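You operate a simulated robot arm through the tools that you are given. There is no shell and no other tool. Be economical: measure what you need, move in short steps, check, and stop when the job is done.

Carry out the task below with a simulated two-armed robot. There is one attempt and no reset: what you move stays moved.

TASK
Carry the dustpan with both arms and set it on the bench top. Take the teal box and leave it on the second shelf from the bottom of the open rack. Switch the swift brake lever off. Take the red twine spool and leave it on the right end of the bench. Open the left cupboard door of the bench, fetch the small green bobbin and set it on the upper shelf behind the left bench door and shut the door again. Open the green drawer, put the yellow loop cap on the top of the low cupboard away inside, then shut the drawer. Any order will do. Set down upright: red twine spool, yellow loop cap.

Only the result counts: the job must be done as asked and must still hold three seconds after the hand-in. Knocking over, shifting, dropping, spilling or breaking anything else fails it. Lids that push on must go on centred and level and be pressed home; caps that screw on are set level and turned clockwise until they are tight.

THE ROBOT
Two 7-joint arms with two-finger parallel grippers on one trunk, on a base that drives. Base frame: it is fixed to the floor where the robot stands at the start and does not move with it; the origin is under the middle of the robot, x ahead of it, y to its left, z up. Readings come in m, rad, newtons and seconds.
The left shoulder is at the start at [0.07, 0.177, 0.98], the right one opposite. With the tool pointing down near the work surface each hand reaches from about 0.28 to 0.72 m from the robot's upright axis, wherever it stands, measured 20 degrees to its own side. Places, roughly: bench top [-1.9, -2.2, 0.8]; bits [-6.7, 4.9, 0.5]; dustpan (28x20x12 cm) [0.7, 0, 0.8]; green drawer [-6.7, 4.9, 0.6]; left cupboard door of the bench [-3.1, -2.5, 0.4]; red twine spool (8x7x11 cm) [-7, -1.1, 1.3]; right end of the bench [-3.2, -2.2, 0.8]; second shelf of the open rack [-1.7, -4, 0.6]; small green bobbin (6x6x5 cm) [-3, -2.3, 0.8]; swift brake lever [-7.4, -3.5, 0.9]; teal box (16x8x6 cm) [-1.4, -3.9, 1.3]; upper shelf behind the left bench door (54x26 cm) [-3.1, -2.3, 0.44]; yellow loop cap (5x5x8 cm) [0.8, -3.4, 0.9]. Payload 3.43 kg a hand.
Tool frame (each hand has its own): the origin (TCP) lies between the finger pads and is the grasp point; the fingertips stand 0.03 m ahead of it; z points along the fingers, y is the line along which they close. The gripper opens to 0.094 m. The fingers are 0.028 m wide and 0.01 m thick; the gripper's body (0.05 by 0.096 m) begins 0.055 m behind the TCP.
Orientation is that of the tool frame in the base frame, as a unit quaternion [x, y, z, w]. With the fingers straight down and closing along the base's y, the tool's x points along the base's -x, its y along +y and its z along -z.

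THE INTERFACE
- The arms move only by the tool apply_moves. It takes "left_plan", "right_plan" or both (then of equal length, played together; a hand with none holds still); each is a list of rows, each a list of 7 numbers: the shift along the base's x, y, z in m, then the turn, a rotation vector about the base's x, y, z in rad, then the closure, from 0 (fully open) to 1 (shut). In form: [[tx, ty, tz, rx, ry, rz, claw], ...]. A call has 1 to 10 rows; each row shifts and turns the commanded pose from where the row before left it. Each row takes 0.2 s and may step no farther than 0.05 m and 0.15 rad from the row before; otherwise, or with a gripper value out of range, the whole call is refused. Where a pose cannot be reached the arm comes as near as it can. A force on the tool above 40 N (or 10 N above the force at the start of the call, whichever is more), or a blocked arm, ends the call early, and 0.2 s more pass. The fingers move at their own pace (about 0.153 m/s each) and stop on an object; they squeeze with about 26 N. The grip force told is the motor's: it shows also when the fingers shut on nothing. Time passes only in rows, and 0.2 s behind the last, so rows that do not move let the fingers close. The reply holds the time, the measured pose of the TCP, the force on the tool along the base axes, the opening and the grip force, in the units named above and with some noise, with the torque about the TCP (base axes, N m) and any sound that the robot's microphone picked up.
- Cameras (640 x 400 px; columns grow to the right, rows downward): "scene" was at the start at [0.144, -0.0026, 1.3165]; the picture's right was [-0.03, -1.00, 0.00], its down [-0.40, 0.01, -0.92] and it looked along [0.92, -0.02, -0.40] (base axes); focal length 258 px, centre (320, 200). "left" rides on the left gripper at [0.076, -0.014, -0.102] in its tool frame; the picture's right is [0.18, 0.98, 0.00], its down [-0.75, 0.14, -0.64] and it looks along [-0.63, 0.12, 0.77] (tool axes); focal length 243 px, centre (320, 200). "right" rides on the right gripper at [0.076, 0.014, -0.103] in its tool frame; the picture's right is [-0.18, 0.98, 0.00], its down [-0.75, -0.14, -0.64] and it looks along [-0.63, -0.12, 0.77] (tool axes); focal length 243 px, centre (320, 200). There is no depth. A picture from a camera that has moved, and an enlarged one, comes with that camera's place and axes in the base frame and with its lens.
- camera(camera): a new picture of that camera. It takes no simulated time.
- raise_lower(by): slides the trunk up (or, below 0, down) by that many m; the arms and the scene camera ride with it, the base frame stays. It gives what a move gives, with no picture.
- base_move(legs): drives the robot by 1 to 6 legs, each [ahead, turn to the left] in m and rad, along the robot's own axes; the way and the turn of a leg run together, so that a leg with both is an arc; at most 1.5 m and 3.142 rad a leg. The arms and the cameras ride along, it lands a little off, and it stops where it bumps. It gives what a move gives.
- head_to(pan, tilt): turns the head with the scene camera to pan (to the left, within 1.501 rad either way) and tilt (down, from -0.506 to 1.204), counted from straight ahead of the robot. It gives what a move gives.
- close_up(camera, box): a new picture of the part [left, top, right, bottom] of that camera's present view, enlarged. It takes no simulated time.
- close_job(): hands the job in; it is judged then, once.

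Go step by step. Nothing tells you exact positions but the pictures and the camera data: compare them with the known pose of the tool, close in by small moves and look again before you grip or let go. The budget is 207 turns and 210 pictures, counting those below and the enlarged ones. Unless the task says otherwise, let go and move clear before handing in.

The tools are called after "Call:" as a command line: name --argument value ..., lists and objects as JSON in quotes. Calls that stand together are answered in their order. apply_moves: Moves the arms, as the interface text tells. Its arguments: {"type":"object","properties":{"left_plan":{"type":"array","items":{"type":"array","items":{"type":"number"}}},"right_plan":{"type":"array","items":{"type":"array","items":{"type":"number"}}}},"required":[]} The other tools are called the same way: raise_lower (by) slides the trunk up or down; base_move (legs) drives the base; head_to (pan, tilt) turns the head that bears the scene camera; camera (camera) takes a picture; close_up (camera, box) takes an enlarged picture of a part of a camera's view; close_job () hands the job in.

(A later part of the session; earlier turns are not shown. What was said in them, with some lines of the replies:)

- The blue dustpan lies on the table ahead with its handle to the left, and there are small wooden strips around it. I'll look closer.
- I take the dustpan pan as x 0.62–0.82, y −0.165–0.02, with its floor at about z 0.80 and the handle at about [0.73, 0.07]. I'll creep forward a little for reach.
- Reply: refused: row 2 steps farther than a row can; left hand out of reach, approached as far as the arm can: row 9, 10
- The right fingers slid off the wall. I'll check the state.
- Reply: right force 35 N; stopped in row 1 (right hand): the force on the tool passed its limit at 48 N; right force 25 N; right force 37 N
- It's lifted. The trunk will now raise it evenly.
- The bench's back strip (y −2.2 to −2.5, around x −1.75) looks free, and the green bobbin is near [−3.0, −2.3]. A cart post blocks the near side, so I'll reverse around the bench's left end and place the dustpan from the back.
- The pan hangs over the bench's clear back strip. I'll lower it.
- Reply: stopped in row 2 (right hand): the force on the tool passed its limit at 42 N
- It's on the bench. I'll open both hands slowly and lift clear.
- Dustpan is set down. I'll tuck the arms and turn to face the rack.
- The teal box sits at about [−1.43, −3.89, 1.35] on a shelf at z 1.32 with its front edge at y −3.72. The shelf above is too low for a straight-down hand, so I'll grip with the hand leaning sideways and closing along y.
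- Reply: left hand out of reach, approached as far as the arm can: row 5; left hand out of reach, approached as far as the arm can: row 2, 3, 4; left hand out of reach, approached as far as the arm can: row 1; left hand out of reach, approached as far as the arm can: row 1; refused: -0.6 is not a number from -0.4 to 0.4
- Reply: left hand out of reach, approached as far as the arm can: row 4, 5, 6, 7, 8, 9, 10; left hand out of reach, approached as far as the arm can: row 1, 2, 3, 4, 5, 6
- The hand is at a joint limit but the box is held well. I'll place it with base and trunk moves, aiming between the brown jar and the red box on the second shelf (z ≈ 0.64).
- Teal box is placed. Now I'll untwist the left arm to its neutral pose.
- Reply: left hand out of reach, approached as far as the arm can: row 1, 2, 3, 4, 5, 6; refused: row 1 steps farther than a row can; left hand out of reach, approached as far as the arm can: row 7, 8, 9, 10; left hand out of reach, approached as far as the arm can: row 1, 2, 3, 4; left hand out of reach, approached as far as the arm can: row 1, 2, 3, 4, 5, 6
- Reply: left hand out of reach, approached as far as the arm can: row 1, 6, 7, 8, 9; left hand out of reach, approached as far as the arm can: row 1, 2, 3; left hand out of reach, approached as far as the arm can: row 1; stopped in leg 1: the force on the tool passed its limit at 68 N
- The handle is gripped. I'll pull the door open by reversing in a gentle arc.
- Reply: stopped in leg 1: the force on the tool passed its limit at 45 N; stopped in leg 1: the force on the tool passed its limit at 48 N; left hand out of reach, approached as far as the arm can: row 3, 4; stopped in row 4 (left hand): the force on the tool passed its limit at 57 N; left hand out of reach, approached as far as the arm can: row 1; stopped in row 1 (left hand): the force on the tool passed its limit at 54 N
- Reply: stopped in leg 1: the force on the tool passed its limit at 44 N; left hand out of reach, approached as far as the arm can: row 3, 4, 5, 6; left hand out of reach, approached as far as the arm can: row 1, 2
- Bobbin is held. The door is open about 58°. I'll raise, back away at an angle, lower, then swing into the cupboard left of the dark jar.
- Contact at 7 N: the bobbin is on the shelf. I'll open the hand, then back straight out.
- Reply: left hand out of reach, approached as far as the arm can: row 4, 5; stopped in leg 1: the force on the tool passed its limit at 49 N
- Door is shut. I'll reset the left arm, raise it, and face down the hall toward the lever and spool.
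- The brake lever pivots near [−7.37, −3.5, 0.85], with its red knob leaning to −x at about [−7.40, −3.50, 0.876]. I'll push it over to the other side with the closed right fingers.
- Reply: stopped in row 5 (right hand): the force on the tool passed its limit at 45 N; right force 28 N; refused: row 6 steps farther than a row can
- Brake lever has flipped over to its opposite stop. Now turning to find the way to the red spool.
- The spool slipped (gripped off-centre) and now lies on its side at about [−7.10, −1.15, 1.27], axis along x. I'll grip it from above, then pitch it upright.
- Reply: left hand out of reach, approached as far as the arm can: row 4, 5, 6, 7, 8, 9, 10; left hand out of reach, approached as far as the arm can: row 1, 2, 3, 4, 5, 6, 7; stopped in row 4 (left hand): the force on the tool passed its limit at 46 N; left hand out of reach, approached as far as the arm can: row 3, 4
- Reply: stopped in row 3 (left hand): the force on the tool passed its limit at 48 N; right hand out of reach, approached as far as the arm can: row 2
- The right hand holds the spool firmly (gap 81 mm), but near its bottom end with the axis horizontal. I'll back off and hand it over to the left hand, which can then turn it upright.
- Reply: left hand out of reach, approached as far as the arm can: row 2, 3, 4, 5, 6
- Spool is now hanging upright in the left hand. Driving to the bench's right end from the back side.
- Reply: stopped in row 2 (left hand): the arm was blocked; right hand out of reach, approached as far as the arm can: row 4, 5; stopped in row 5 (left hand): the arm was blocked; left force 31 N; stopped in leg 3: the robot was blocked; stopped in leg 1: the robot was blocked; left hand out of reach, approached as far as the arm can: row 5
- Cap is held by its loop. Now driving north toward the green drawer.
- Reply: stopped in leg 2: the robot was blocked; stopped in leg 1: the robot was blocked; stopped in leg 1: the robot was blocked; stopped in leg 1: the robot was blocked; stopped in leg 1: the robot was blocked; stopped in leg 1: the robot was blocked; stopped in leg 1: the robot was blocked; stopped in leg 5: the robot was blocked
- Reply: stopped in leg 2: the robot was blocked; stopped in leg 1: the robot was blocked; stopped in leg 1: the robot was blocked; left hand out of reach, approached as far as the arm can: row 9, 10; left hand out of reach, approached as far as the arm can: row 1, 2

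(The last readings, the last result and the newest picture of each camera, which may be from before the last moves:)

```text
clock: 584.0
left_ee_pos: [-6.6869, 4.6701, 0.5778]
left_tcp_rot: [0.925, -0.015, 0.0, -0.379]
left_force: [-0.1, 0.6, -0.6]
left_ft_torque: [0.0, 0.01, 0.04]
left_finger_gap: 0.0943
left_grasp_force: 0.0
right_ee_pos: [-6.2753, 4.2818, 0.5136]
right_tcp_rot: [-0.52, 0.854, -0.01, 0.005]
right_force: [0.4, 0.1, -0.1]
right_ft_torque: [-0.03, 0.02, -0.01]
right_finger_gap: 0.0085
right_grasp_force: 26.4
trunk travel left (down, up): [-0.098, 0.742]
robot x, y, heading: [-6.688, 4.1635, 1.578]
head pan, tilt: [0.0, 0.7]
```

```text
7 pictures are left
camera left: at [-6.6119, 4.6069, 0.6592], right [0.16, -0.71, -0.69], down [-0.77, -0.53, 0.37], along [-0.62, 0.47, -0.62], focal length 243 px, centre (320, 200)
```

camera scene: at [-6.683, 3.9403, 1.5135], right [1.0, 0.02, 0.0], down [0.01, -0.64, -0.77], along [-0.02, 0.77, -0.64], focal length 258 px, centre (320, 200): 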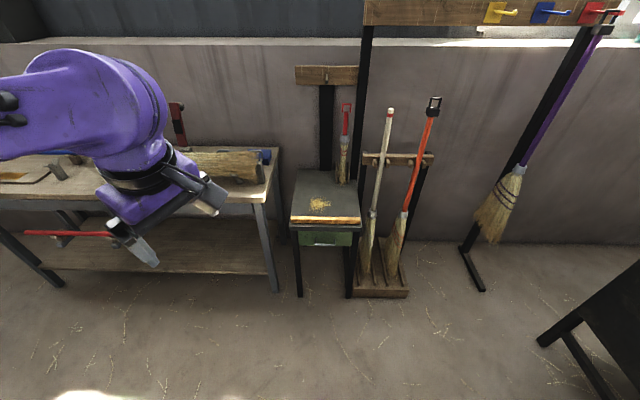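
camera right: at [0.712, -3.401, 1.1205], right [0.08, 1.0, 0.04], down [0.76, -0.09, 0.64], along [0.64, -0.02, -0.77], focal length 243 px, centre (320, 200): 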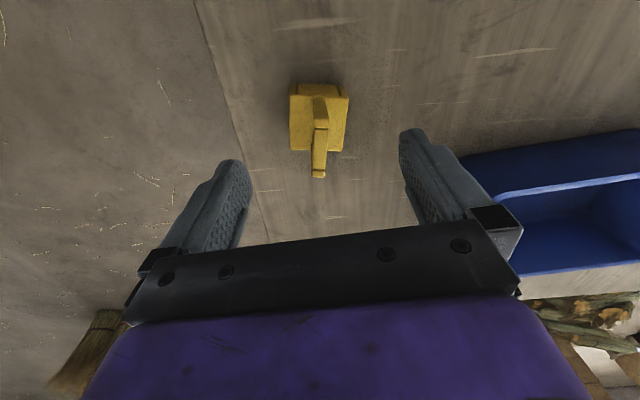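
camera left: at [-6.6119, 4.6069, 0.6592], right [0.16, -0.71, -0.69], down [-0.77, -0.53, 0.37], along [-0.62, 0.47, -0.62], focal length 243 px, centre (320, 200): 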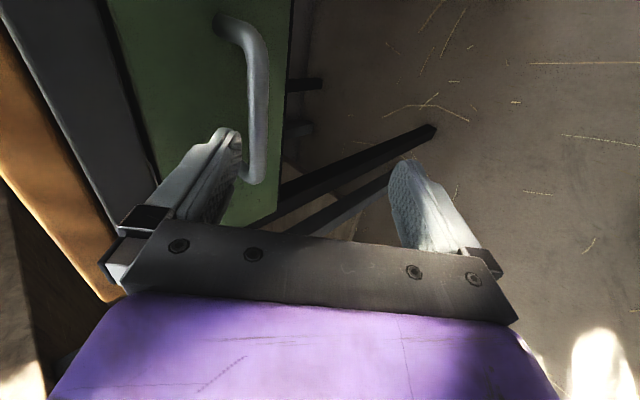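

Call:
raise_lower --by 0.021

Call:
base_move --legs '[[0.021, 0]]'

Call:
apply_moves --left_plan '[[0, 0.0175, -0.0175, 0, 0, 0, 0], [0, 0.0175, -0.0175, 0, 0, 0, 0], [0, 0.0175, -0.0175, 0, 0, 0, 0]]'

Call:
camera --camera "left"

```text
clock: 584.7
left_ee_pos: [-6.6864, 4.6709, 0.5982]
left_tcp_rot: [0.925, -0.015, 0.001, -0.379]
left_force: [-1.0, -0.2, 0.4]
left_ft_torque: [-0.02, 0.03, 0.01]
left_finger_gap: 0.0939
left_grasp_force: 0.1
right_ee_pos: [-6.276, 4.282, 0.5339]
right_tcp_rot: [-0.52, 0.854, -0.01, 0.005]
right_force: [-0.7, -0.3, -0.2]
right_ft_torque: [0.01, 0.0, 0.04]
right_finger_gap: 0.0088
right_grasp_force: 25.6
trunk travel left (down, up): [-0.119, 0.721]
robot x, y, heading: [-6.6875, 4.1657, 1.569]
head pan, tilt: [0.0, 0.7]
```

```text
clock: 585.5
left_ee_pos: [-6.6878, 4.6914, 0.5973]
left_tcp_rot: [0.926, -0.015, 0.0, -0.378]
left_force: [-0.1, -0.1, 0.0]
left_ft_torque: [0.02, -0.03, 0.05]
left_finger_gap: 0.0941
left_grasp_force: 0.1
right_ee_pos: [-6.2748, 4.3035, 0.5348]
right_tcp_rot: [-0.521, 0.854, -0.01, 0.005]
right_force: [0.3, -0.4, -1.5]
right_ft_torque: [0.01, -0.03, 0.0]
right_finger_gap: 0.0088
right_grasp_force: 26.0
trunk travel left (down, up): [-0.119, 0.721]
robot x, y, heading: [-6.6861, 4.1827, 1.58]
head pan, tilt: [0.0, 0.7]
```

```text
clock: 586.0
left_ee_pos: [-6.6867, 4.7069, 0.5864]
left_tcp_rot: [0.922, -0.013, 0.002, -0.387]
left_force: [-6.1, -37.6, 15.2]
left_ft_torque: [1.55, 0.07, 0.82]
left_finger_gap: 0.0856
left_grasp_force: 0.0
right_ee_pos: [-6.2767, 4.3019, 0.536]
right_tcp_rot: [-0.522, 0.853, -0.008, 0.007]
right_force: [-0.3, -0.5, -0.5]
right_ft_torque: [0.0, 0.0, -0.01]
right_finger_gap: 0.0085
right_grasp_force: 26.4
trunk travel left (down, up): [-0.119, 0.721]
robot x, y, heading: [-6.6877, 4.1828, 1.576]
head pan, tilt: [0.0, 0.7]
stopped in row 2 (left hand): the force on the tool passed its limit at 60 N (the readings are from after the stop); the commanded pose is now the measured one
```

```text
6 pictures are left
camera left: at [-6.6118, 4.6434, 0.6678], right [0.16, -0.69, -0.7], down [-0.77, -0.54, 0.35], along [-0.62, 0.48, -0.62], focal length 243 px, centre (320, 200)
```

left: 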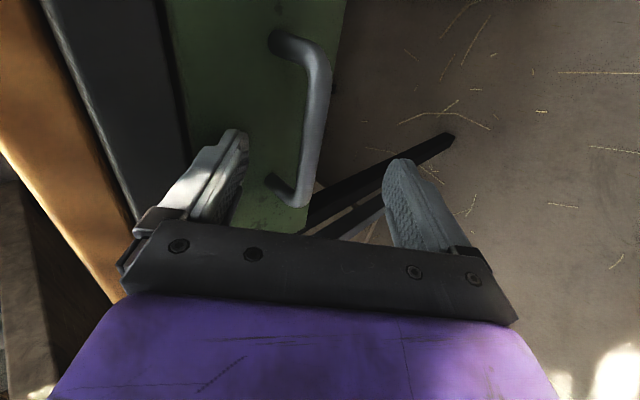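

Call:
apply_moves --left_plan '[[0, -0.005, 0.0, 0, 0, 0, 0.42], [0, 0.006, 0.006, 0, 0, 0, 0.42], [0, 0.0, 0, 0, 0, 0, 0.42], [0, 0.012, -0.012, 0, 0, 0, 0.42], [0, 0.012, -0.012, 0, 0, 0, 0.42], [0, 0.006, -0.006, 0, 0, 0, 0.42]]'

Call:
camera --camera "left"

```text
clock: 587.1
left_ee_pos: [-6.6861, 4.7207, 0.5835]
left_tcp_rot: [0.92, -0.013, 0.004, -0.391]
left_force: [-5.7, -41.0, 21.3]
left_ft_torque: [1.07, 0.2, 0.8]
left_finger_gap: 0.0463
left_grasp_force: 0.0
right_ee_pos: [-6.2765, 4.3008, 0.5358]
right_tcp_rot: [-0.523, 0.853, -0.008, 0.007]
right_force: [0.7, 0.1, -0.9]
right_ft_torque: [0.0, 0.0, 0.01]
right_finger_gap: 0.0088
right_grasp_force: 25.9
trunk travel left (down, up): [-0.119, 0.721]
robot x, y, heading: [-6.6859, 4.1789, 1.583]
head pan, tilt: [0.0, 0.7]
stopped in row 5 (left hand): the force on the tool passed its limit at 67 N (the readings are from after the stop); the commanded pose is now the measured one
```

```text
5 pictures are left
camera left: at [-6.6115, 4.6564, 0.6645], right [0.16, -0.69, -0.71], down [-0.77, -0.54, 0.35], along [-0.62, 0.49, -0.62], focal length 243 px, centre (320, 200)
```

left: 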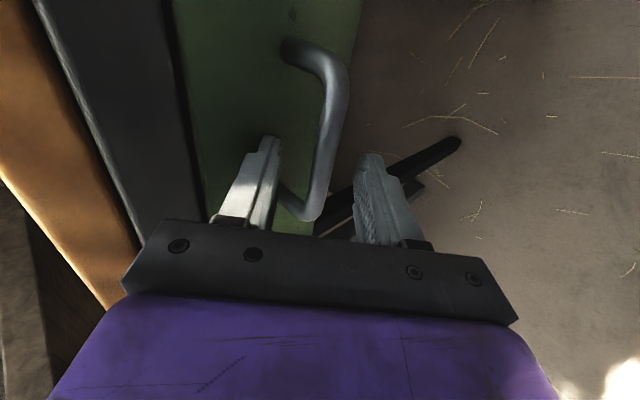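

Call:
apply_moves --left_plan '[[0, -0.004, 0.0, 0, 0, 0, 1], [0, 0, 0, 0, 0, 0, 1], [0, 0, 0, 0, 0, 0, 1]]'

Call:
base_move --legs '[[-0.2, 0]]'

Call:
head_to --pan 0 --tilt 0.55

Call:
camera --camera "scene"

```text
clock: 587.9
left_ee_pos: [-6.6847, 4.7228, 0.5765]
left_tcp_rot: [0.923, -0.014, 0.003, -0.386]
left_force: [-2.1, 1.9, 4.2]
left_ft_torque: [0.0, -1.02, 0.49]
left_finger_gap: 0.0156
left_grasp_force: 44.5
right_ee_pos: [-6.2753, 4.3053, 0.5357]
right_tcp_rot: [-0.522, 0.853, -0.01, 0.005]
right_force: [0.5, 0.4, -0.9]
right_ft_torque: [-0.04, 0.0, 0.01]
right_finger_gap: 0.0088
right_grasp_force: 25.9
trunk travel left (down, up): [-0.119, 0.721]
robot x, y, heading: [-6.6869, 4.1812, 1.578]
head pan, tilt: [0.0, 0.7]
```

```text
clock: 589.5
left_ee_pos: [-6.6853, 4.5208, 0.5799]
left_tcp_rot: [0.921, -0.013, 0.003, -0.389]
left_force: [-16.5, 1.4, 19.9]
left_ft_torque: [0.01, -0.06, 1.66]
left_finger_gap: 0.0118
left_grasp_force: 45.2
right_ee_pos: [-6.2758, 4.1017, 0.5351]
right_tcp_rot: [-0.522, 0.853, -0.009, 0.006]
right_force: [0.9, 0.5, -0.2]
right_ft_torque: [0.0, 0.0, 0.01]
right_finger_gap: 0.0086
right_grasp_force: 26.2
trunk travel left (down, up): [-0.119, 0.721]
robot x, y, heading: [-6.6854, 3.9795, 1.581]
head pan, tilt: [0.0, 0.7]
```

```text
clock: 590.2
left_ee_pos: [-6.6866, 4.5218, 0.5797]
left_tcp_rot: [0.922, -0.011, 0.004, -0.388]
left_force: [-4.9, 1.2, 9.1]
left_ft_torque: [0.08, -1.21, 0.95]
left_finger_gap: 0.0115
left_grasp_force: 45.2
right_ee_pos: [-6.2756, 4.1033, 0.5348]
right_tcp_rot: [-0.522, 0.853, -0.01, 0.005]
right_force: [0.8, -0.2, 0.0]
right_ft_torque: [0.03, 0.0, -0.04]
right_finger_gap: 0.0087
right_grasp_force: 26.2
trunk travel left (down, up): [-0.119, 0.721]
robot x, y, heading: [-6.6858, 3.9825, 1.57]
head pan, tilt: [0.0, 0.55]
```

```text
4 pictures are left
camera scene: at [-6.6855, 4.1209, 0.8627], right [1.0, 0.01, 0.0], down [0.01, -0.52, -0.85], along [-0.01, 0.85, -0.52], focal length 258 px, centre (320, 200)
```

scene: 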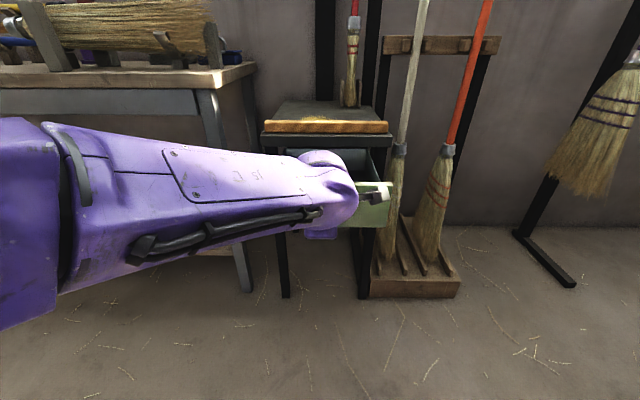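

Drawer is open about 20 cm. I'll carry the cap over it with the right hand, clear of the left wrist.

Call:
apply_moves --right_plan '[[0, 0, 0.049, 0, 0, 0, 1], [0, 0, 0.049, 0, 0, 0, 1], [0, 0, 0.049, 0, 0, 0, 1], [0, 0, 0.049, 0, 0, 0, 1], [0, 0, 0.049, 0, 0, 0, 1], [0, 0, 0.049, 0, 0, 0, 1], [-0.038, 0.03, 0, 0, 0, 0, 1], [-0.038, 0.03, 0, 0, 0, 0, 1], [-0.038, 0.03, 0, 0, 0, 0, 1], [-0.038, 0.03, 0, 0, 0, 0, 1]]'

Call:
apply_moves --right_plan '[[-0.038, 0.03, 0, 0, 0, 0, 1], [-0.038, 0.03, 0, 0, 0, 0, 1], [-0.038, 0.03, 0, 0, 0, 0, 1], [0, 0.049, 0, 0, 0, 0, 1], [0, 0.049, 0, 0, 0, 0, 1], [0, 0.049, 0, 0, 0, 0, 1], [0, 0.049, 0, 0, 0, 0, 1], [0, 0.049, 0, 0, 0, 0, 1], [-0.02, 0.045, 0, 0, 0, 0, 1], [-0.03, 0.03, 0, 0, 0, 0, 1]]'

Call:
camera --camera "right"

```text
clock: 592.4
left_ee_pos: [-6.6873, 4.521, 0.5795]
left_tcp_rot: [0.922, -0.012, 0.003, -0.388]
left_force: [-8.8, 0.9, 14.8]
left_ft_torque: [0.1, -0.86, 0.84]
left_finger_gap: 0.0117
left_grasp_force: 45.2
right_ee_pos: [-6.4093, 4.225, 0.5493]
right_tcp_rot: [-0.52, 0.854, -0.009, 0.007]
right_force: [-0.1, -0.4, -1.3]
right_ft_torque: [0.0, -0.01, 0.01]
right_finger_gap: 0.0086
right_grasp_force: 26.2
right hand out of reach, approached as far as the arm can: row 1, 2, 3, 4, 5, 6, 7, 8, 9
trunk travel left (down, up): [-0.119, 0.721]
robot x, y, heading: [-6.6864, 3.9807, 1.58]
head pan, tilt: [0.0, 0.55]
```

```text
clock: 594.0
left_ee_pos: [-6.687, 4.526, 0.5784]
left_tcp_rot: [0.921, -0.003, 0.008, -0.389]
left_force: [0.6, 2.9, 6.6]
left_ft_torque: [-0.19, 0.67, 0.27]
left_finger_gap: 0.0117
left_grasp_force: 44.8
right_ee_pos: [-6.5235, 4.509, 0.5471]
right_tcp_rot: [-0.532, 0.847, -0.013, 0.008]
right_force: [1.6, -1.7, -1.7]
right_ft_torque: [0.33, 0.12, 0.24]
right_finger_gap: 0.0086
right_grasp_force: 26.2
trunk travel left (down, up): [-0.119, 0.721]
robot x, y, heading: [-6.6841, 3.9808, 1.58]
head pan, tilt: [0.0, 0.55]
stopped in row 8 (left hand): the force on the tool passed its limit at 99 N (the readings are from after the stop); the commanded pose is now the measured one
```

```text
3 pictures are left
camera right: at [-6.5716, 4.4484, 0.6498], right [-0.81, 0.59, -0.03], down [0.44, 0.63, 0.64], along [0.4, 0.51, -0.76], focal length 243 px, centre (320, 200)
```

right: 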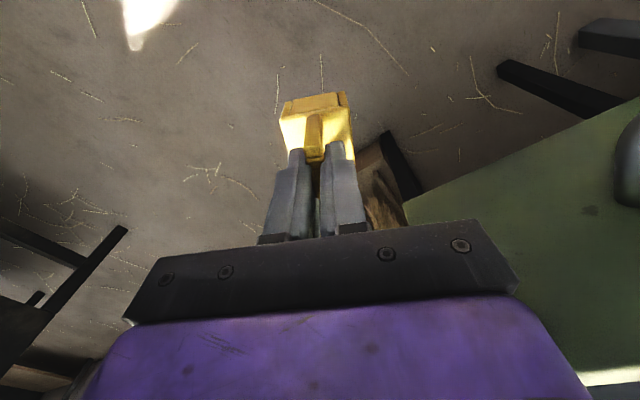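

Call:
apply_moves --left_plan '[[0, 0, 0, 0, 0, 0, 1], [0, 0, 0, 0, 0, 0, 1], [0, 0, 0, 0, 0, 0, 1], [0, 0, 0, 0, 0, 0, 0], [0, 0, 0, 0, 0, 0, 0]]' --right_plan '[[0.03, -0.035, 0, 0, 0, 0, 1], [0.03, -0.035, 0, 0, 0, 0, 1], [0.03, -0.035, 0, 0, 0, 0, 1], [0, 0, 0, 0, 0, 0, 1], [0, 0, 0, 0, 0, 0, 1]]'

Call:
raise_lower --by 0.38

Call:
apply_moves --left_plan '[[-0.03, -0.03, 0, 0, 0, 0, 0], [-0.03, -0.03, 0, 0, 0, 0, 0], [-0.03, -0.03, 0, 0, 0, 0, 0], [-0.03, -0.02, 0, 0, 0, 0, 0], [-0.03, 0, 0, 0, 0, 0, 0], [-0.03, 0, 0, 0, 0, 0, 0], [-0.03, 0, 0, 0, 0, 0, 0], [0, 0, 0, 0, 0, 0, 0]]' --right_plan '[[0, 0, 0, 0, 0, 0, 1], [0, 0, 0, 0, 0, 0, 1], [0, 0.03, 0, 0, 0, 0, 1], [-0.02, 0.04, 0, 0, 0, 0, 1], [-0.03, 0.03, 0, 0, 0, 0, 1], [-0.03, 0.03, 0, 0, 0, 0, 1], [-0.03, 0.03, 0, 0, 0, 0, 1], [-0.03, 0.03, 0, 0, 0, 0, 1]]'

Call:
camera --camera "scene"

```text
clock: 595.2
left_ee_pos: [-6.6873, 4.5246, 0.5778]
left_tcp_rot: [0.922, -0.003, 0.007, -0.387]
left_force: [-0.1, -0.5, -0.4]
left_ft_torque: [-0.01, 0.0, 0.0]
left_finger_gap: 0.0941
left_grasp_force: 0.1
right_ee_pos: [-6.4332, 4.4044, 0.5474]
right_tcp_rot: [-0.532, 0.846, -0.014, 0.008]
right_force: [0.5, -0.3, -0.8]
right_ft_torque: [-0.01, 0.03, 0.02]
right_finger_gap: 0.0087
right_grasp_force: 26.2
trunk travel left (down, up): [-0.119, 0.721]
robot x, y, heading: [-6.6863, 3.9811, 1.577]
head pan, tilt: [0.0, 0.55]
```

```text
clock: 598.9
left_ee_pos: [-6.6873, 4.526, 0.9574]
left_tcp_rot: [0.922, -0.003, 0.006, -0.387]
left_force: [-0.3, 0.0, 0.4]
left_ft_torque: [0.01, 0.01, 0.03]
left_finger_gap: 0.094
left_grasp_force: 0.0
right_ee_pos: [-6.4329, 4.4045, 0.9273]
right_tcp_rot: [-0.532, 0.846, -0.013, 0.008]
right_force: [-0.2, -0.4, -0.8]
right_ft_torque: [0.0, -0.03, -0.01]
right_finger_gap: 0.0087
right_grasp_force: 26.0
trunk travel left (down, up): [-0.499, 0.341]
robot x, y, heading: [-6.6868, 3.9823, 1.579]
head pan, tilt: [0.0, 0.55]
```

```text
clock: 600.7
left_ee_pos: [-6.9021, 4.493, 0.9806]
left_tcp_rot: [0.922, -0.002, 0.007, -0.387]
left_force: [-0.2, 0.1, -0.6]
left_ft_torque: [-0.02, -0.02, -0.01]
left_finger_gap: 0.0938
left_grasp_force: 0.1
left hand out of reach, approached as far as the arm can: row 1, 2, 3, 4
right_ee_pos: [-6.5725, 4.595, 0.9278]
right_tcp_rot: [-0.533, 0.846, -0.015, 0.007]
right_force: [-0.1, -0.1, -0.2]
right_ft_torque: [-0.03, -0.07, 0.05]
right_finger_gap: 0.0085
right_grasp_force: 26.1
trunk travel left (down, up): [-0.499, 0.341]
robot x, y, heading: [-6.6854, 3.9827, 1.578]
head pan, tilt: [0.0, 0.55]
```

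```text
2 pictures are left
camera scene: at [-6.6852, 4.1235, 1.2423], right [1.0, 0.01, 0.0], down [0.0, -0.52, -0.85], along [-0.01, 0.85, -0.52], focal length 258 px, centre (320, 200)
```

scene: 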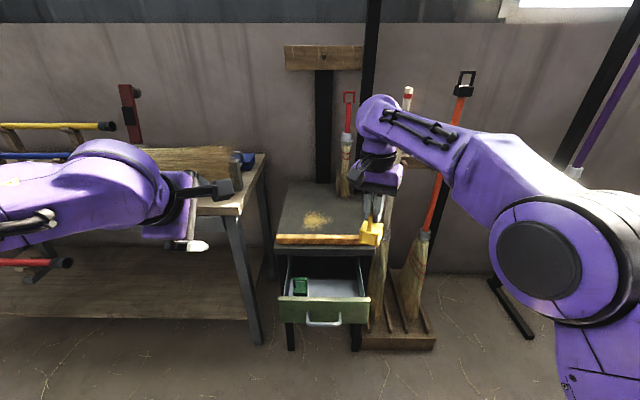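

Call:
apply_moves --right_plan '[[-0.02, 0.03, 0, 0, 0, 0, 1], [-0.02, 0.03, 0, 0, 0, 0, 1], [-0.018, 0.03, 0, 0, 0, 0, 1], [0, 0, -0.045, 0, 0, 0, 1], [0, 0, -0.045, 0, 0, 0, 1], [0, 0, -0.045, 0, 0, 0, 1], [0, 0, -0.045, 0, 0, 0, 1], [0, 0, -0.045, 0, 0, 0, 1], [0, 0, -0.04, 0, 0, 0, 1]]'

Call:
apply_moves --right_plan '[[0, 0, -0.015, 0, 0, 0, 1], [0, 0, -0.015, 0, 0, 0, 1], [0, 0, -0.01, 0, 0, 0, 1]]'

Call:
camera --camera "scene"

```text
clock: 602.6
left_ee_pos: [-6.9033, 4.4924, 0.9827]
left_tcp_rot: [0.922, -0.003, 0.006, -0.388]
left_force: [0.1, 0.2, -0.3]
left_ft_torque: [0.02, -0.01, 0.0]
left_finger_gap: 0.0941
left_grasp_force: 0.0
right_ee_pos: [-6.5903, 4.6291, 0.7073]
right_tcp_rot: [-0.531, 0.847, -0.003, 0.012]
right_force: [-0.4, -1.1, 14.4]
right_ft_torque: [-0.39, 0.22, 0.03]
right_finger_gap: 0.0089
right_grasp_force: 25.0
right hand out of reach, approached as far as the arm can: row 2, 3
trunk travel left (down, up): [-0.499, 0.341]
robot x, y, heading: [-6.6864, 3.9807, 1.577]
head pan, tilt: [0.0, 0.55]
stopped in row 9 (right hand): the force on the tool passed its limit at 64 N (the readings are from after the stop); the commanded pose is now the measured one
```

```text
clock: 603.0
left_ee_pos: [-6.9037, 4.4911, 0.9829]
left_tcp_rot: [0.922, -0.001, 0.008, -0.387]
left_force: [0.7, 0.7, 0.1]
left_ft_torque: [-0.02, 0.01, 0.01]
left_finger_gap: 0.0941
left_grasp_force: 0.1
right_ee_pos: [-6.5912, 4.6345, 0.7074]
right_tcp_rot: [-0.53, 0.848, 0.006, 0.017]
right_force: [-0.8, 0.0, 22.2]
right_ft_torque: [-0.48, 0.29, -0.04]
right_finger_gap: 0.0089
right_grasp_force: 26.4
trunk travel left (down, up): [-0.499, 0.341]
robot x, y, heading: [-6.6832, 3.9827, 1.584]
head pan, tilt: [0.0, 0.55]
stopped in row 1 (right hand): the force on the tool passed its limit at 47 N (the readings are from after the stop); the commanded pose is now the measured one
```

```text
1 pictures are left
camera scene: at [-6.6852, 4.1209, 1.2427], right [1.0, 0.01, 0.0], down [0.0, -0.52, -0.85], along [-0.01, 0.85, -0.52], focal length 258 px, centre (320, 200)
```

scene: 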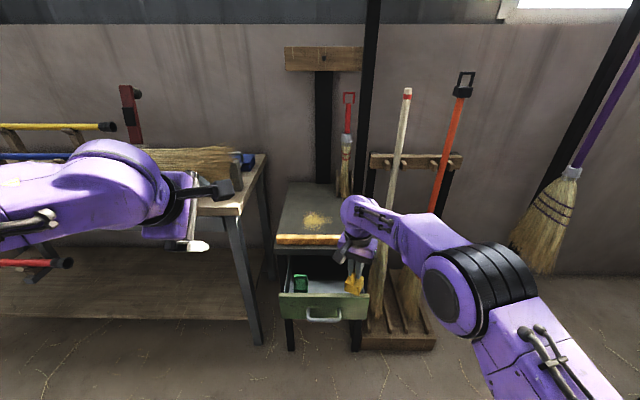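

Call:
apply_moves --right_plan '[[0, 0, 0.03, 0, 0, 0, 1], [-0.025, 0, 0.01, 0, 0, 0, 1], [-0.025, 0, 0, 0, 0, 0, 1]]'

Call:
base_move --legs '[[0.06, 0]]'

Call:
apply_moves --right_plan '[[0, 0, -0.04, 0, 0, 0, 1], [0, 0, -0.04, 0, 0, 0, 1], [0, 0, -0.02, 0, 0, 0, 1], [0, 0, -0.015, 0, 0, 0, 1], [0, 0, -0.01, 0, 0, 0, 1], [0, 0, -0.01, 0, 0, 0, 1], [0, 0, -0.01, 0, 0, 0, 1]]'

```text
clock: 603.8
left_ee_pos: [-6.9028, 4.4931, 0.9818]
left_tcp_rot: [0.922, -0.003, 0.007, -0.387]
left_force: [0.3, 0.6, 0.2]
left_ft_torque: [-0.05, 0.04, 0.02]
left_finger_gap: 0.0939
left_grasp_force: 0.1
right_ee_pos: [-6.6399, 4.6338, 0.743]
right_tcp_rot: [-0.531, 0.847, 0.002, 0.015]
right_force: [-0.5, 0.0, -0.2]
right_ft_torque: [0.0, -0.04, 0.03]
right_finger_gap: 0.0088
right_grasp_force: 26.1
trunk travel left (down, up): [-0.499, 0.341]
robot x, y, heading: [-6.6863, 3.9835, 1.577]
head pan, tilt: [0.0, 0.55]
```

```text
clock: 604.7
left_ee_pos: [-6.9016, 4.5541, 0.9811]
left_tcp_rot: [0.922, -0.003, 0.008, -0.386]
left_force: [0.2, 1.1, -0.6]
left_ft_torque: [0.0, -0.03, -0.01]
left_finger_gap: 0.094
left_grasp_force: 0.0
right_ee_pos: [-6.64, 4.6935, 0.7412]
right_tcp_rot: [-0.531, 0.847, 0.002, 0.014]
right_force: [-0.5, 1.0, -0.4]
right_ft_torque: [-0.03, 0.04, -0.01]
right_finger_gap: 0.0087
right_grasp_force: 26.5
trunk travel left (down, up): [-0.499, 0.341]
robot x, y, heading: [-6.6857, 4.0423, 1.575]
head pan, tilt: [0.0, 0.55]
```

```text
clock: 606.3
left_ee_pos: [-6.9018, 4.5521, 0.9824]
left_tcp_rot: [0.922, -0.003, 0.008, -0.387]
left_force: [-0.3, 1.0, -0.6]
left_ft_torque: [-0.03, 0.0, 0.0]
left_finger_gap: 0.0941
left_grasp_force: 0.0
right_ee_pos: [-6.638, 4.7, 0.613]
right_tcp_rot: [-0.531, 0.847, 0.013, 0.02]
right_force: [1.4, -0.2, 23.6]
right_ft_torque: [-0.37, 0.18, 0.09]
right_finger_gap: 0.0089
right_grasp_force: 26.0
trunk travel left (down, up): [-0.499, 0.341]
robot x, y, heading: [-6.6847, 4.042, 1.578]
head pan, tilt: [0.0, 0.55]
stopped in row 7 (right hand): the force on the tool passed its limit at 46 N (the readings are from after the stop); the commanded pose is now the measured one
```

Call:
apply_moves --right_plan '[[0, 0, 0.002, 0, 0, 0, 0.85], [0, 0, 0, 0, 0, 0, 0.65], [0, 0, 0, 0, 0, 0, 0.6], [0, 0, 0.03, 0, 0, 0, 0.6], [0, 0, 0.05, 0, 0, 0, 0.6], [0, 0, 0.05, 0, 0, 0, 0.6], [0, 0, 0.05, 0, 0, 0, 0.6], [0, 0, 0.05, 0, 0, 0, 0.6], [0, 0, 0.05, 0, 0, 0, 0.6]]'

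Call:
base_move --legs '[[-0.3, 0]]'

Call:
apply_moves --left_plan '[[0, 0, 0, 0, 0, 0, 1], [0, 0, 0, 0, 0, 0, 1], [0.04, 0, 0, 0, 0, 0, 1], [0.04, 0, 0, 0, 0, 0, 1], [0.04, 0, 0, 0, 0, 0, 1], [0.04, 0, 0, 0, 0, 0, 1], [0.04, 0, 0, 0, 0, 0, 1]]' --right_plan '[[0.04, -0.02, 0, 0, 0, 0, 0.6], [0.04, -0.02, 0, 0, 0, 0, 0.6], [0.04, -0.02, 0, 0, 0, 0, 0.6], [0.04, -0.02, 0, 0, 0, 0, 0.6], [0.04, -0.02, 0, 0, 0, 0, 0.6], [0.04, 0, 0, 0, 0, 0, 0.6], [0.04, 0, 0, 0, 0, 0, 0.6]]'

Call:
raise_lower --by -0.38

```text
clock: 608.3
left_ee_pos: [-6.9015, 4.5536, 0.9817]
left_tcp_rot: [0.922, -0.003, 0.007, -0.387]
left_force: [0.0, -0.4, 0.4]
left_ft_torque: [0.01, 0.02, 0.01]
left_finger_gap: 0.094
left_grasp_force: 0.2
right_ee_pos: [-6.6322, 4.6933, 0.8887]
right_tcp_rot: [-0.531, 0.847, 0.009, 0.018]
right_force: [-0.4, 0.3, 0.4]
right_ft_torque: [-0.01, 0.0, 0.02]
right_finger_gap: 0.0374
right_grasp_force: 0.1
right hand out of reach, approached as far as the arm can: row 9
trunk travel left (down, up): [-0.499, 0.341]
robot x, y, heading: [-6.6848, 4.0464, 1.572]
head pan, tilt: [0.0, 0.55]
```

```text
clock: 610.4
left_ee_pos: [-6.9005, 4.2508, 0.9823]
left_tcp_rot: [0.922, -0.003, 0.007, -0.388]
left_force: [-0.3, -0.4, -0.3]
left_ft_torque: [0.01, -0.02, -0.01]
left_finger_gap: 0.094
left_grasp_force: 0.1
right_ee_pos: [-6.6307, 4.3915, 0.8894]
right_tcp_rot: [-0.531, 0.847, 0.008, 0.018]
right_force: [0.8, -1.5, 0.4]
right_ft_torque: [-0.01, 0.02, -0.04]
right_finger_gap: 0.0375
right_grasp_force: 0.0
trunk travel left (down, up): [-0.499, 0.341]
robot x, y, heading: [-6.6845, 3.7387, 1.577]
head pan, tilt: [0.0, 0.55]
```

```text
clock: 612.0
left_ee_pos: [-6.6986, 4.2561, 0.9828]
left_tcp_rot: [0.923, -0.006, 0.006, -0.385]
left_force: [0.3, 0.0, 0.8]
left_ft_torque: [0.0, -0.02, 0.01]
left_finger_gap: 0.0
left_grasp_force: 26.5
left hand out of reach, approached as far as the arm can: row 5
right_ee_pos: [-6.3474, 4.2931, 0.8874]
right_tcp_rot: [-0.531, 0.847, 0.009, 0.018]
right_force: [0.5, 0.0, -0.5]
right_ft_torque: [-0.05, 0.05, -0.02]
right_finger_gap: 0.0375
right_grasp_force: 0.0
trunk travel left (down, up): [-0.499, 0.341]
robot x, y, heading: [-6.6826, 3.7389, 1.576]
head pan, tilt: [0.0, 0.55]
```

```text
clock: 615.6
left_ee_pos: [-6.7008, 4.2571, 0.6037]
left_tcp_rot: [0.923, -0.004, 0.006, -0.385]
left_force: [0.0, 0.0, -0.9]
left_ft_torque: [-0.03, 0.01, 0.02]
left_finger_gap: 0.0001
left_grasp_force: 26.3
right_ee_pos: [-6.3506, 4.2927, 0.5085]
right_tcp_rot: [-0.531, 0.847, 0.008, 0.018]
right_force: [-0.3, -0.8, 0.5]
right_ft_torque: [0.0, -0.02, -0.04]
right_finger_gap: 0.0373
right_grasp_force: 0.0
trunk travel left (down, up): [-0.119, 0.721]
robot x, y, heading: [-6.6808, 3.7376, 1.575]
head pan, tilt: [0.0, 0.55]
```

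Call:
apply_moves --right_plan '[[0.01, -0.04, 0.02, 0, 0, 0, 0.6], [0.01, -0.04, 0.02, 0, 0, 0, 0.6], [0.01, -0.04, 0.02, 0, 0, 0, 0.6], [0.0, -0.04, 0.02, 0, 0, 0, 0.6]]'

Call:
base_move --legs '[[0.44, 0]]'

Call:
base_move --legs '[[0.04, 0]]'

```text
clock: 616.6
left_ee_pos: [-6.6999, 4.2571, 0.6042]
left_tcp_rot: [0.923, -0.005, 0.007, -0.385]
left_force: [-0.4, -0.4, -0.7]
left_ft_torque: [0.03, -0.01, 0.01]
left_finger_gap: 0.0
left_grasp_force: 25.5
right_ee_pos: [-6.3116, 4.1415, 0.5865]
right_tcp_rot: [-0.532, 0.847, 0.015, 0.011]
right_force: [0.3, -0.2, 0.2]
right_ft_torque: [0.01, 0.0, 0.04]
right_finger_gap: 0.0376
right_grasp_force: 0.0
right hand out of reach, approached as far as the arm can: row 4
trunk travel left (down, up): [-0.119, 0.721]
robot x, y, heading: [-6.6822, 3.7423, 1.576]
head pan, tilt: [0.0, 0.55]
```

```text
clock: 619.3
left_ee_pos: [-6.7031, 4.7002, 0.6036]
left_tcp_rot: [0.923, -0.005, 0.007, -0.385]
left_force: [-0.5, -0.1, -0.3]
left_ft_torque: [0.03, 0.01, 0.02]
left_finger_gap: 0.0
left_grasp_force: 26.3
right_ee_pos: [-6.3113, 4.5834, 0.5856]
right_tcp_rot: [-0.529, 0.848, 0.012, 0.012]
right_force: [0.1, 0.3, 0.8]
right_ft_torque: [0.02, -0.03, -0.02]
right_finger_gap: 0.0376
right_grasp_force: 0.1
trunk travel left (down, up): [-0.119, 0.721]
robot x, y, heading: [-6.686, 4.185, 1.575]
head pan, tilt: [0.0, 0.55]
```

```text
clock: 620.1
left_ee_pos: [-6.7018, 4.7106, 0.6049]
left_tcp_rot: [0.923, -0.006, 0.006, -0.384]
left_force: [-3.1, -15.3, 10.2]
left_ft_torque: [-0.26, 0.18, 0.25]
left_finger_gap: 0.0003
left_grasp_force: 25.6
right_ee_pos: [-6.3131, 4.5996, 0.585]
right_tcp_rot: [-0.529, 0.848, 0.014, 0.009]
right_force: [-0.2, 0.5, -1.1]
right_ft_torque: [0.0, 0.0, -0.02]
right_finger_gap: 0.0377
right_grasp_force: 0.1
trunk travel left (down, up): [-0.119, 0.721]
robot x, y, heading: [-6.6854, 4.2014, 1.574]
head pan, tilt: [0.0, 0.55]
stopped in leg 1: the force on the tool passed its limit at 101 N (the readings are from after the stop); the commanded pose is now the measured one
```

Call:
base_move --legs '[[-0.45, 0]]'

Call:
raise_lower --by 0.35

Call:
apply_moves --left_plan '[[-0.04, 0, 0, 0, 0, 0, 0.5], [-0.04, 0, 0, 0, 0, 0, 0.5], [-0.04, 0, 0, 0, 0, 0, 0.5], [-0.04, 0, 0, 0, 0, 0, 0.5], [-0.04, 0, 0, 0, 0, 0, 0.5], [-0.04, 0, 0, 0, 0, 0, 0.5]]'

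Call:
camera --camera "scene"

```text
clock: 622.9
left_ee_pos: [-6.701, 4.2625, 0.6038]
left_tcp_rot: [0.924, -0.006, 0.006, -0.382]
left_force: [0.3, 0.2, 0.2]
left_ft_torque: [0.01, 0.05, -0.03]
left_finger_gap: 0.0
left_grasp_force: 26.2
right_ee_pos: [-6.3098, 4.1505, 0.584]
right_tcp_rot: [-0.529, 0.848, 0.012, 0.008]
right_force: [0.9, 0.8, 0.5]
right_ft_torque: [0.01, 0.0, 0.0]
right_finger_gap: 0.0375
right_grasp_force: 0.0
trunk travel left (down, up): [-0.119, 0.721]
robot x, y, heading: [-6.6818, 3.7538, 1.579]
head pan, tilt: [0.0, 0.55]
```

```text
clock: 626.3
left_ee_pos: [-6.7001, 4.2631, 0.9533]
left_tcp_rot: [0.924, -0.006, 0.006, -0.383]
left_force: [-0.7, -0.3, -0.2]
left_ft_torque: [0.01, 0.01, -0.06]
left_finger_gap: 0.0
left_grasp_force: 26.3
right_ee_pos: [-6.3097, 4.1504, 0.9337]
right_tcp_rot: [-0.529, 0.848, 0.013, 0.009]
right_force: [-0.4, 0.2, 0.2]
right_ft_torque: [0.02, 0.0, -0.02]
right_finger_gap: 0.0376
right_grasp_force: 0.0
trunk travel left (down, up): [-0.469, 0.371]
robot x, y, heading: [-6.6868, 3.7479, 1.575]
head pan, tilt: [0.0, 0.55]
```

```text
clock: 627.7
left_ee_pos: [-6.9421, 4.2628, 0.9542]
left_tcp_rot: [0.924, -0.006, 0.007, -0.382]
left_force: [0.0, 0.2, -0.5]
left_ft_torque: [0.0, -0.08, 0.0]
left_finger_gap: 0.0469
left_grasp_force: 0.0
right_ee_pos: [-6.3111, 4.1522, 0.9333]
right_tcp_rot: [-0.529, 0.848, 0.013, 0.01]
right_force: [-0.3, -0.3, -0.5]
right_ft_torque: [-0.01, -0.03, -0.02]
right_finger_gap: 0.0376
right_grasp_force: 0.0
trunk travel left (down, up): [-0.469, 0.371]
robot x, y, heading: [-6.6872, 3.7515, 1.573]
head pan, tilt: [0.0, 0.55]
```

```text
0 pictures are left
camera scene: at [-6.6854, 3.8911, 1.2126], right [1.0, 0.01, 0.0], down [0.0, -0.52, -0.85], along [0.0, 0.85, -0.52], focal length 258 px, centre (320, 200)
```

scene: 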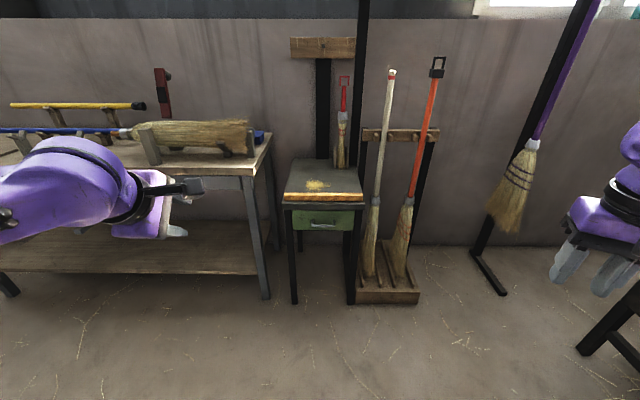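

The last picture shows the green drawer shut under the stand top with nothing left outside it, and both hands are clear. All six steps have been carried out, so I'm handing in.

Call:
close_job

```text
The job is handed in.
```

I carried out all six parts of the job and handed it in, but I can't be sure it passes, because a few things went wrong along the way.

| Task | State when last seen |
|---|---|
| Dustpan | On the back strip of the bench top, carried there with both arms |
| Teal box | On the rack's second shelf from the bottom, between the brown jar and the red box |
| Swift brake lever | Pushed over to its opposite stop. I took that side to be "off"; nothing on it confirmed this. |
| Red twine spool | Standing at the bench's right end; the hand partly hid it in the last view |
| Green bobbin | On the upper shelf behind the left bench door, door shut |
| Yellow loop cap | In the green drawer, drawer shut. I set it upright but did not see it after letting go. |

What could count against it:
- **Spool:** it slipped out of my grip on the machine and fell on its side there. I picked it up again and placed it upright.
- **Straw on the floor:** the base was stopped several times between the broom and straw bundles on the way to the drawer. I never saw what it touched, and a bundle may have shifted.
- **Blue cabinet:** the robot was stopped once beside it, probably by the right arm brushing it.
- **Drawer:** the two hands knocked together once while I was opening it, and the final push to shut it reached about 100 N.
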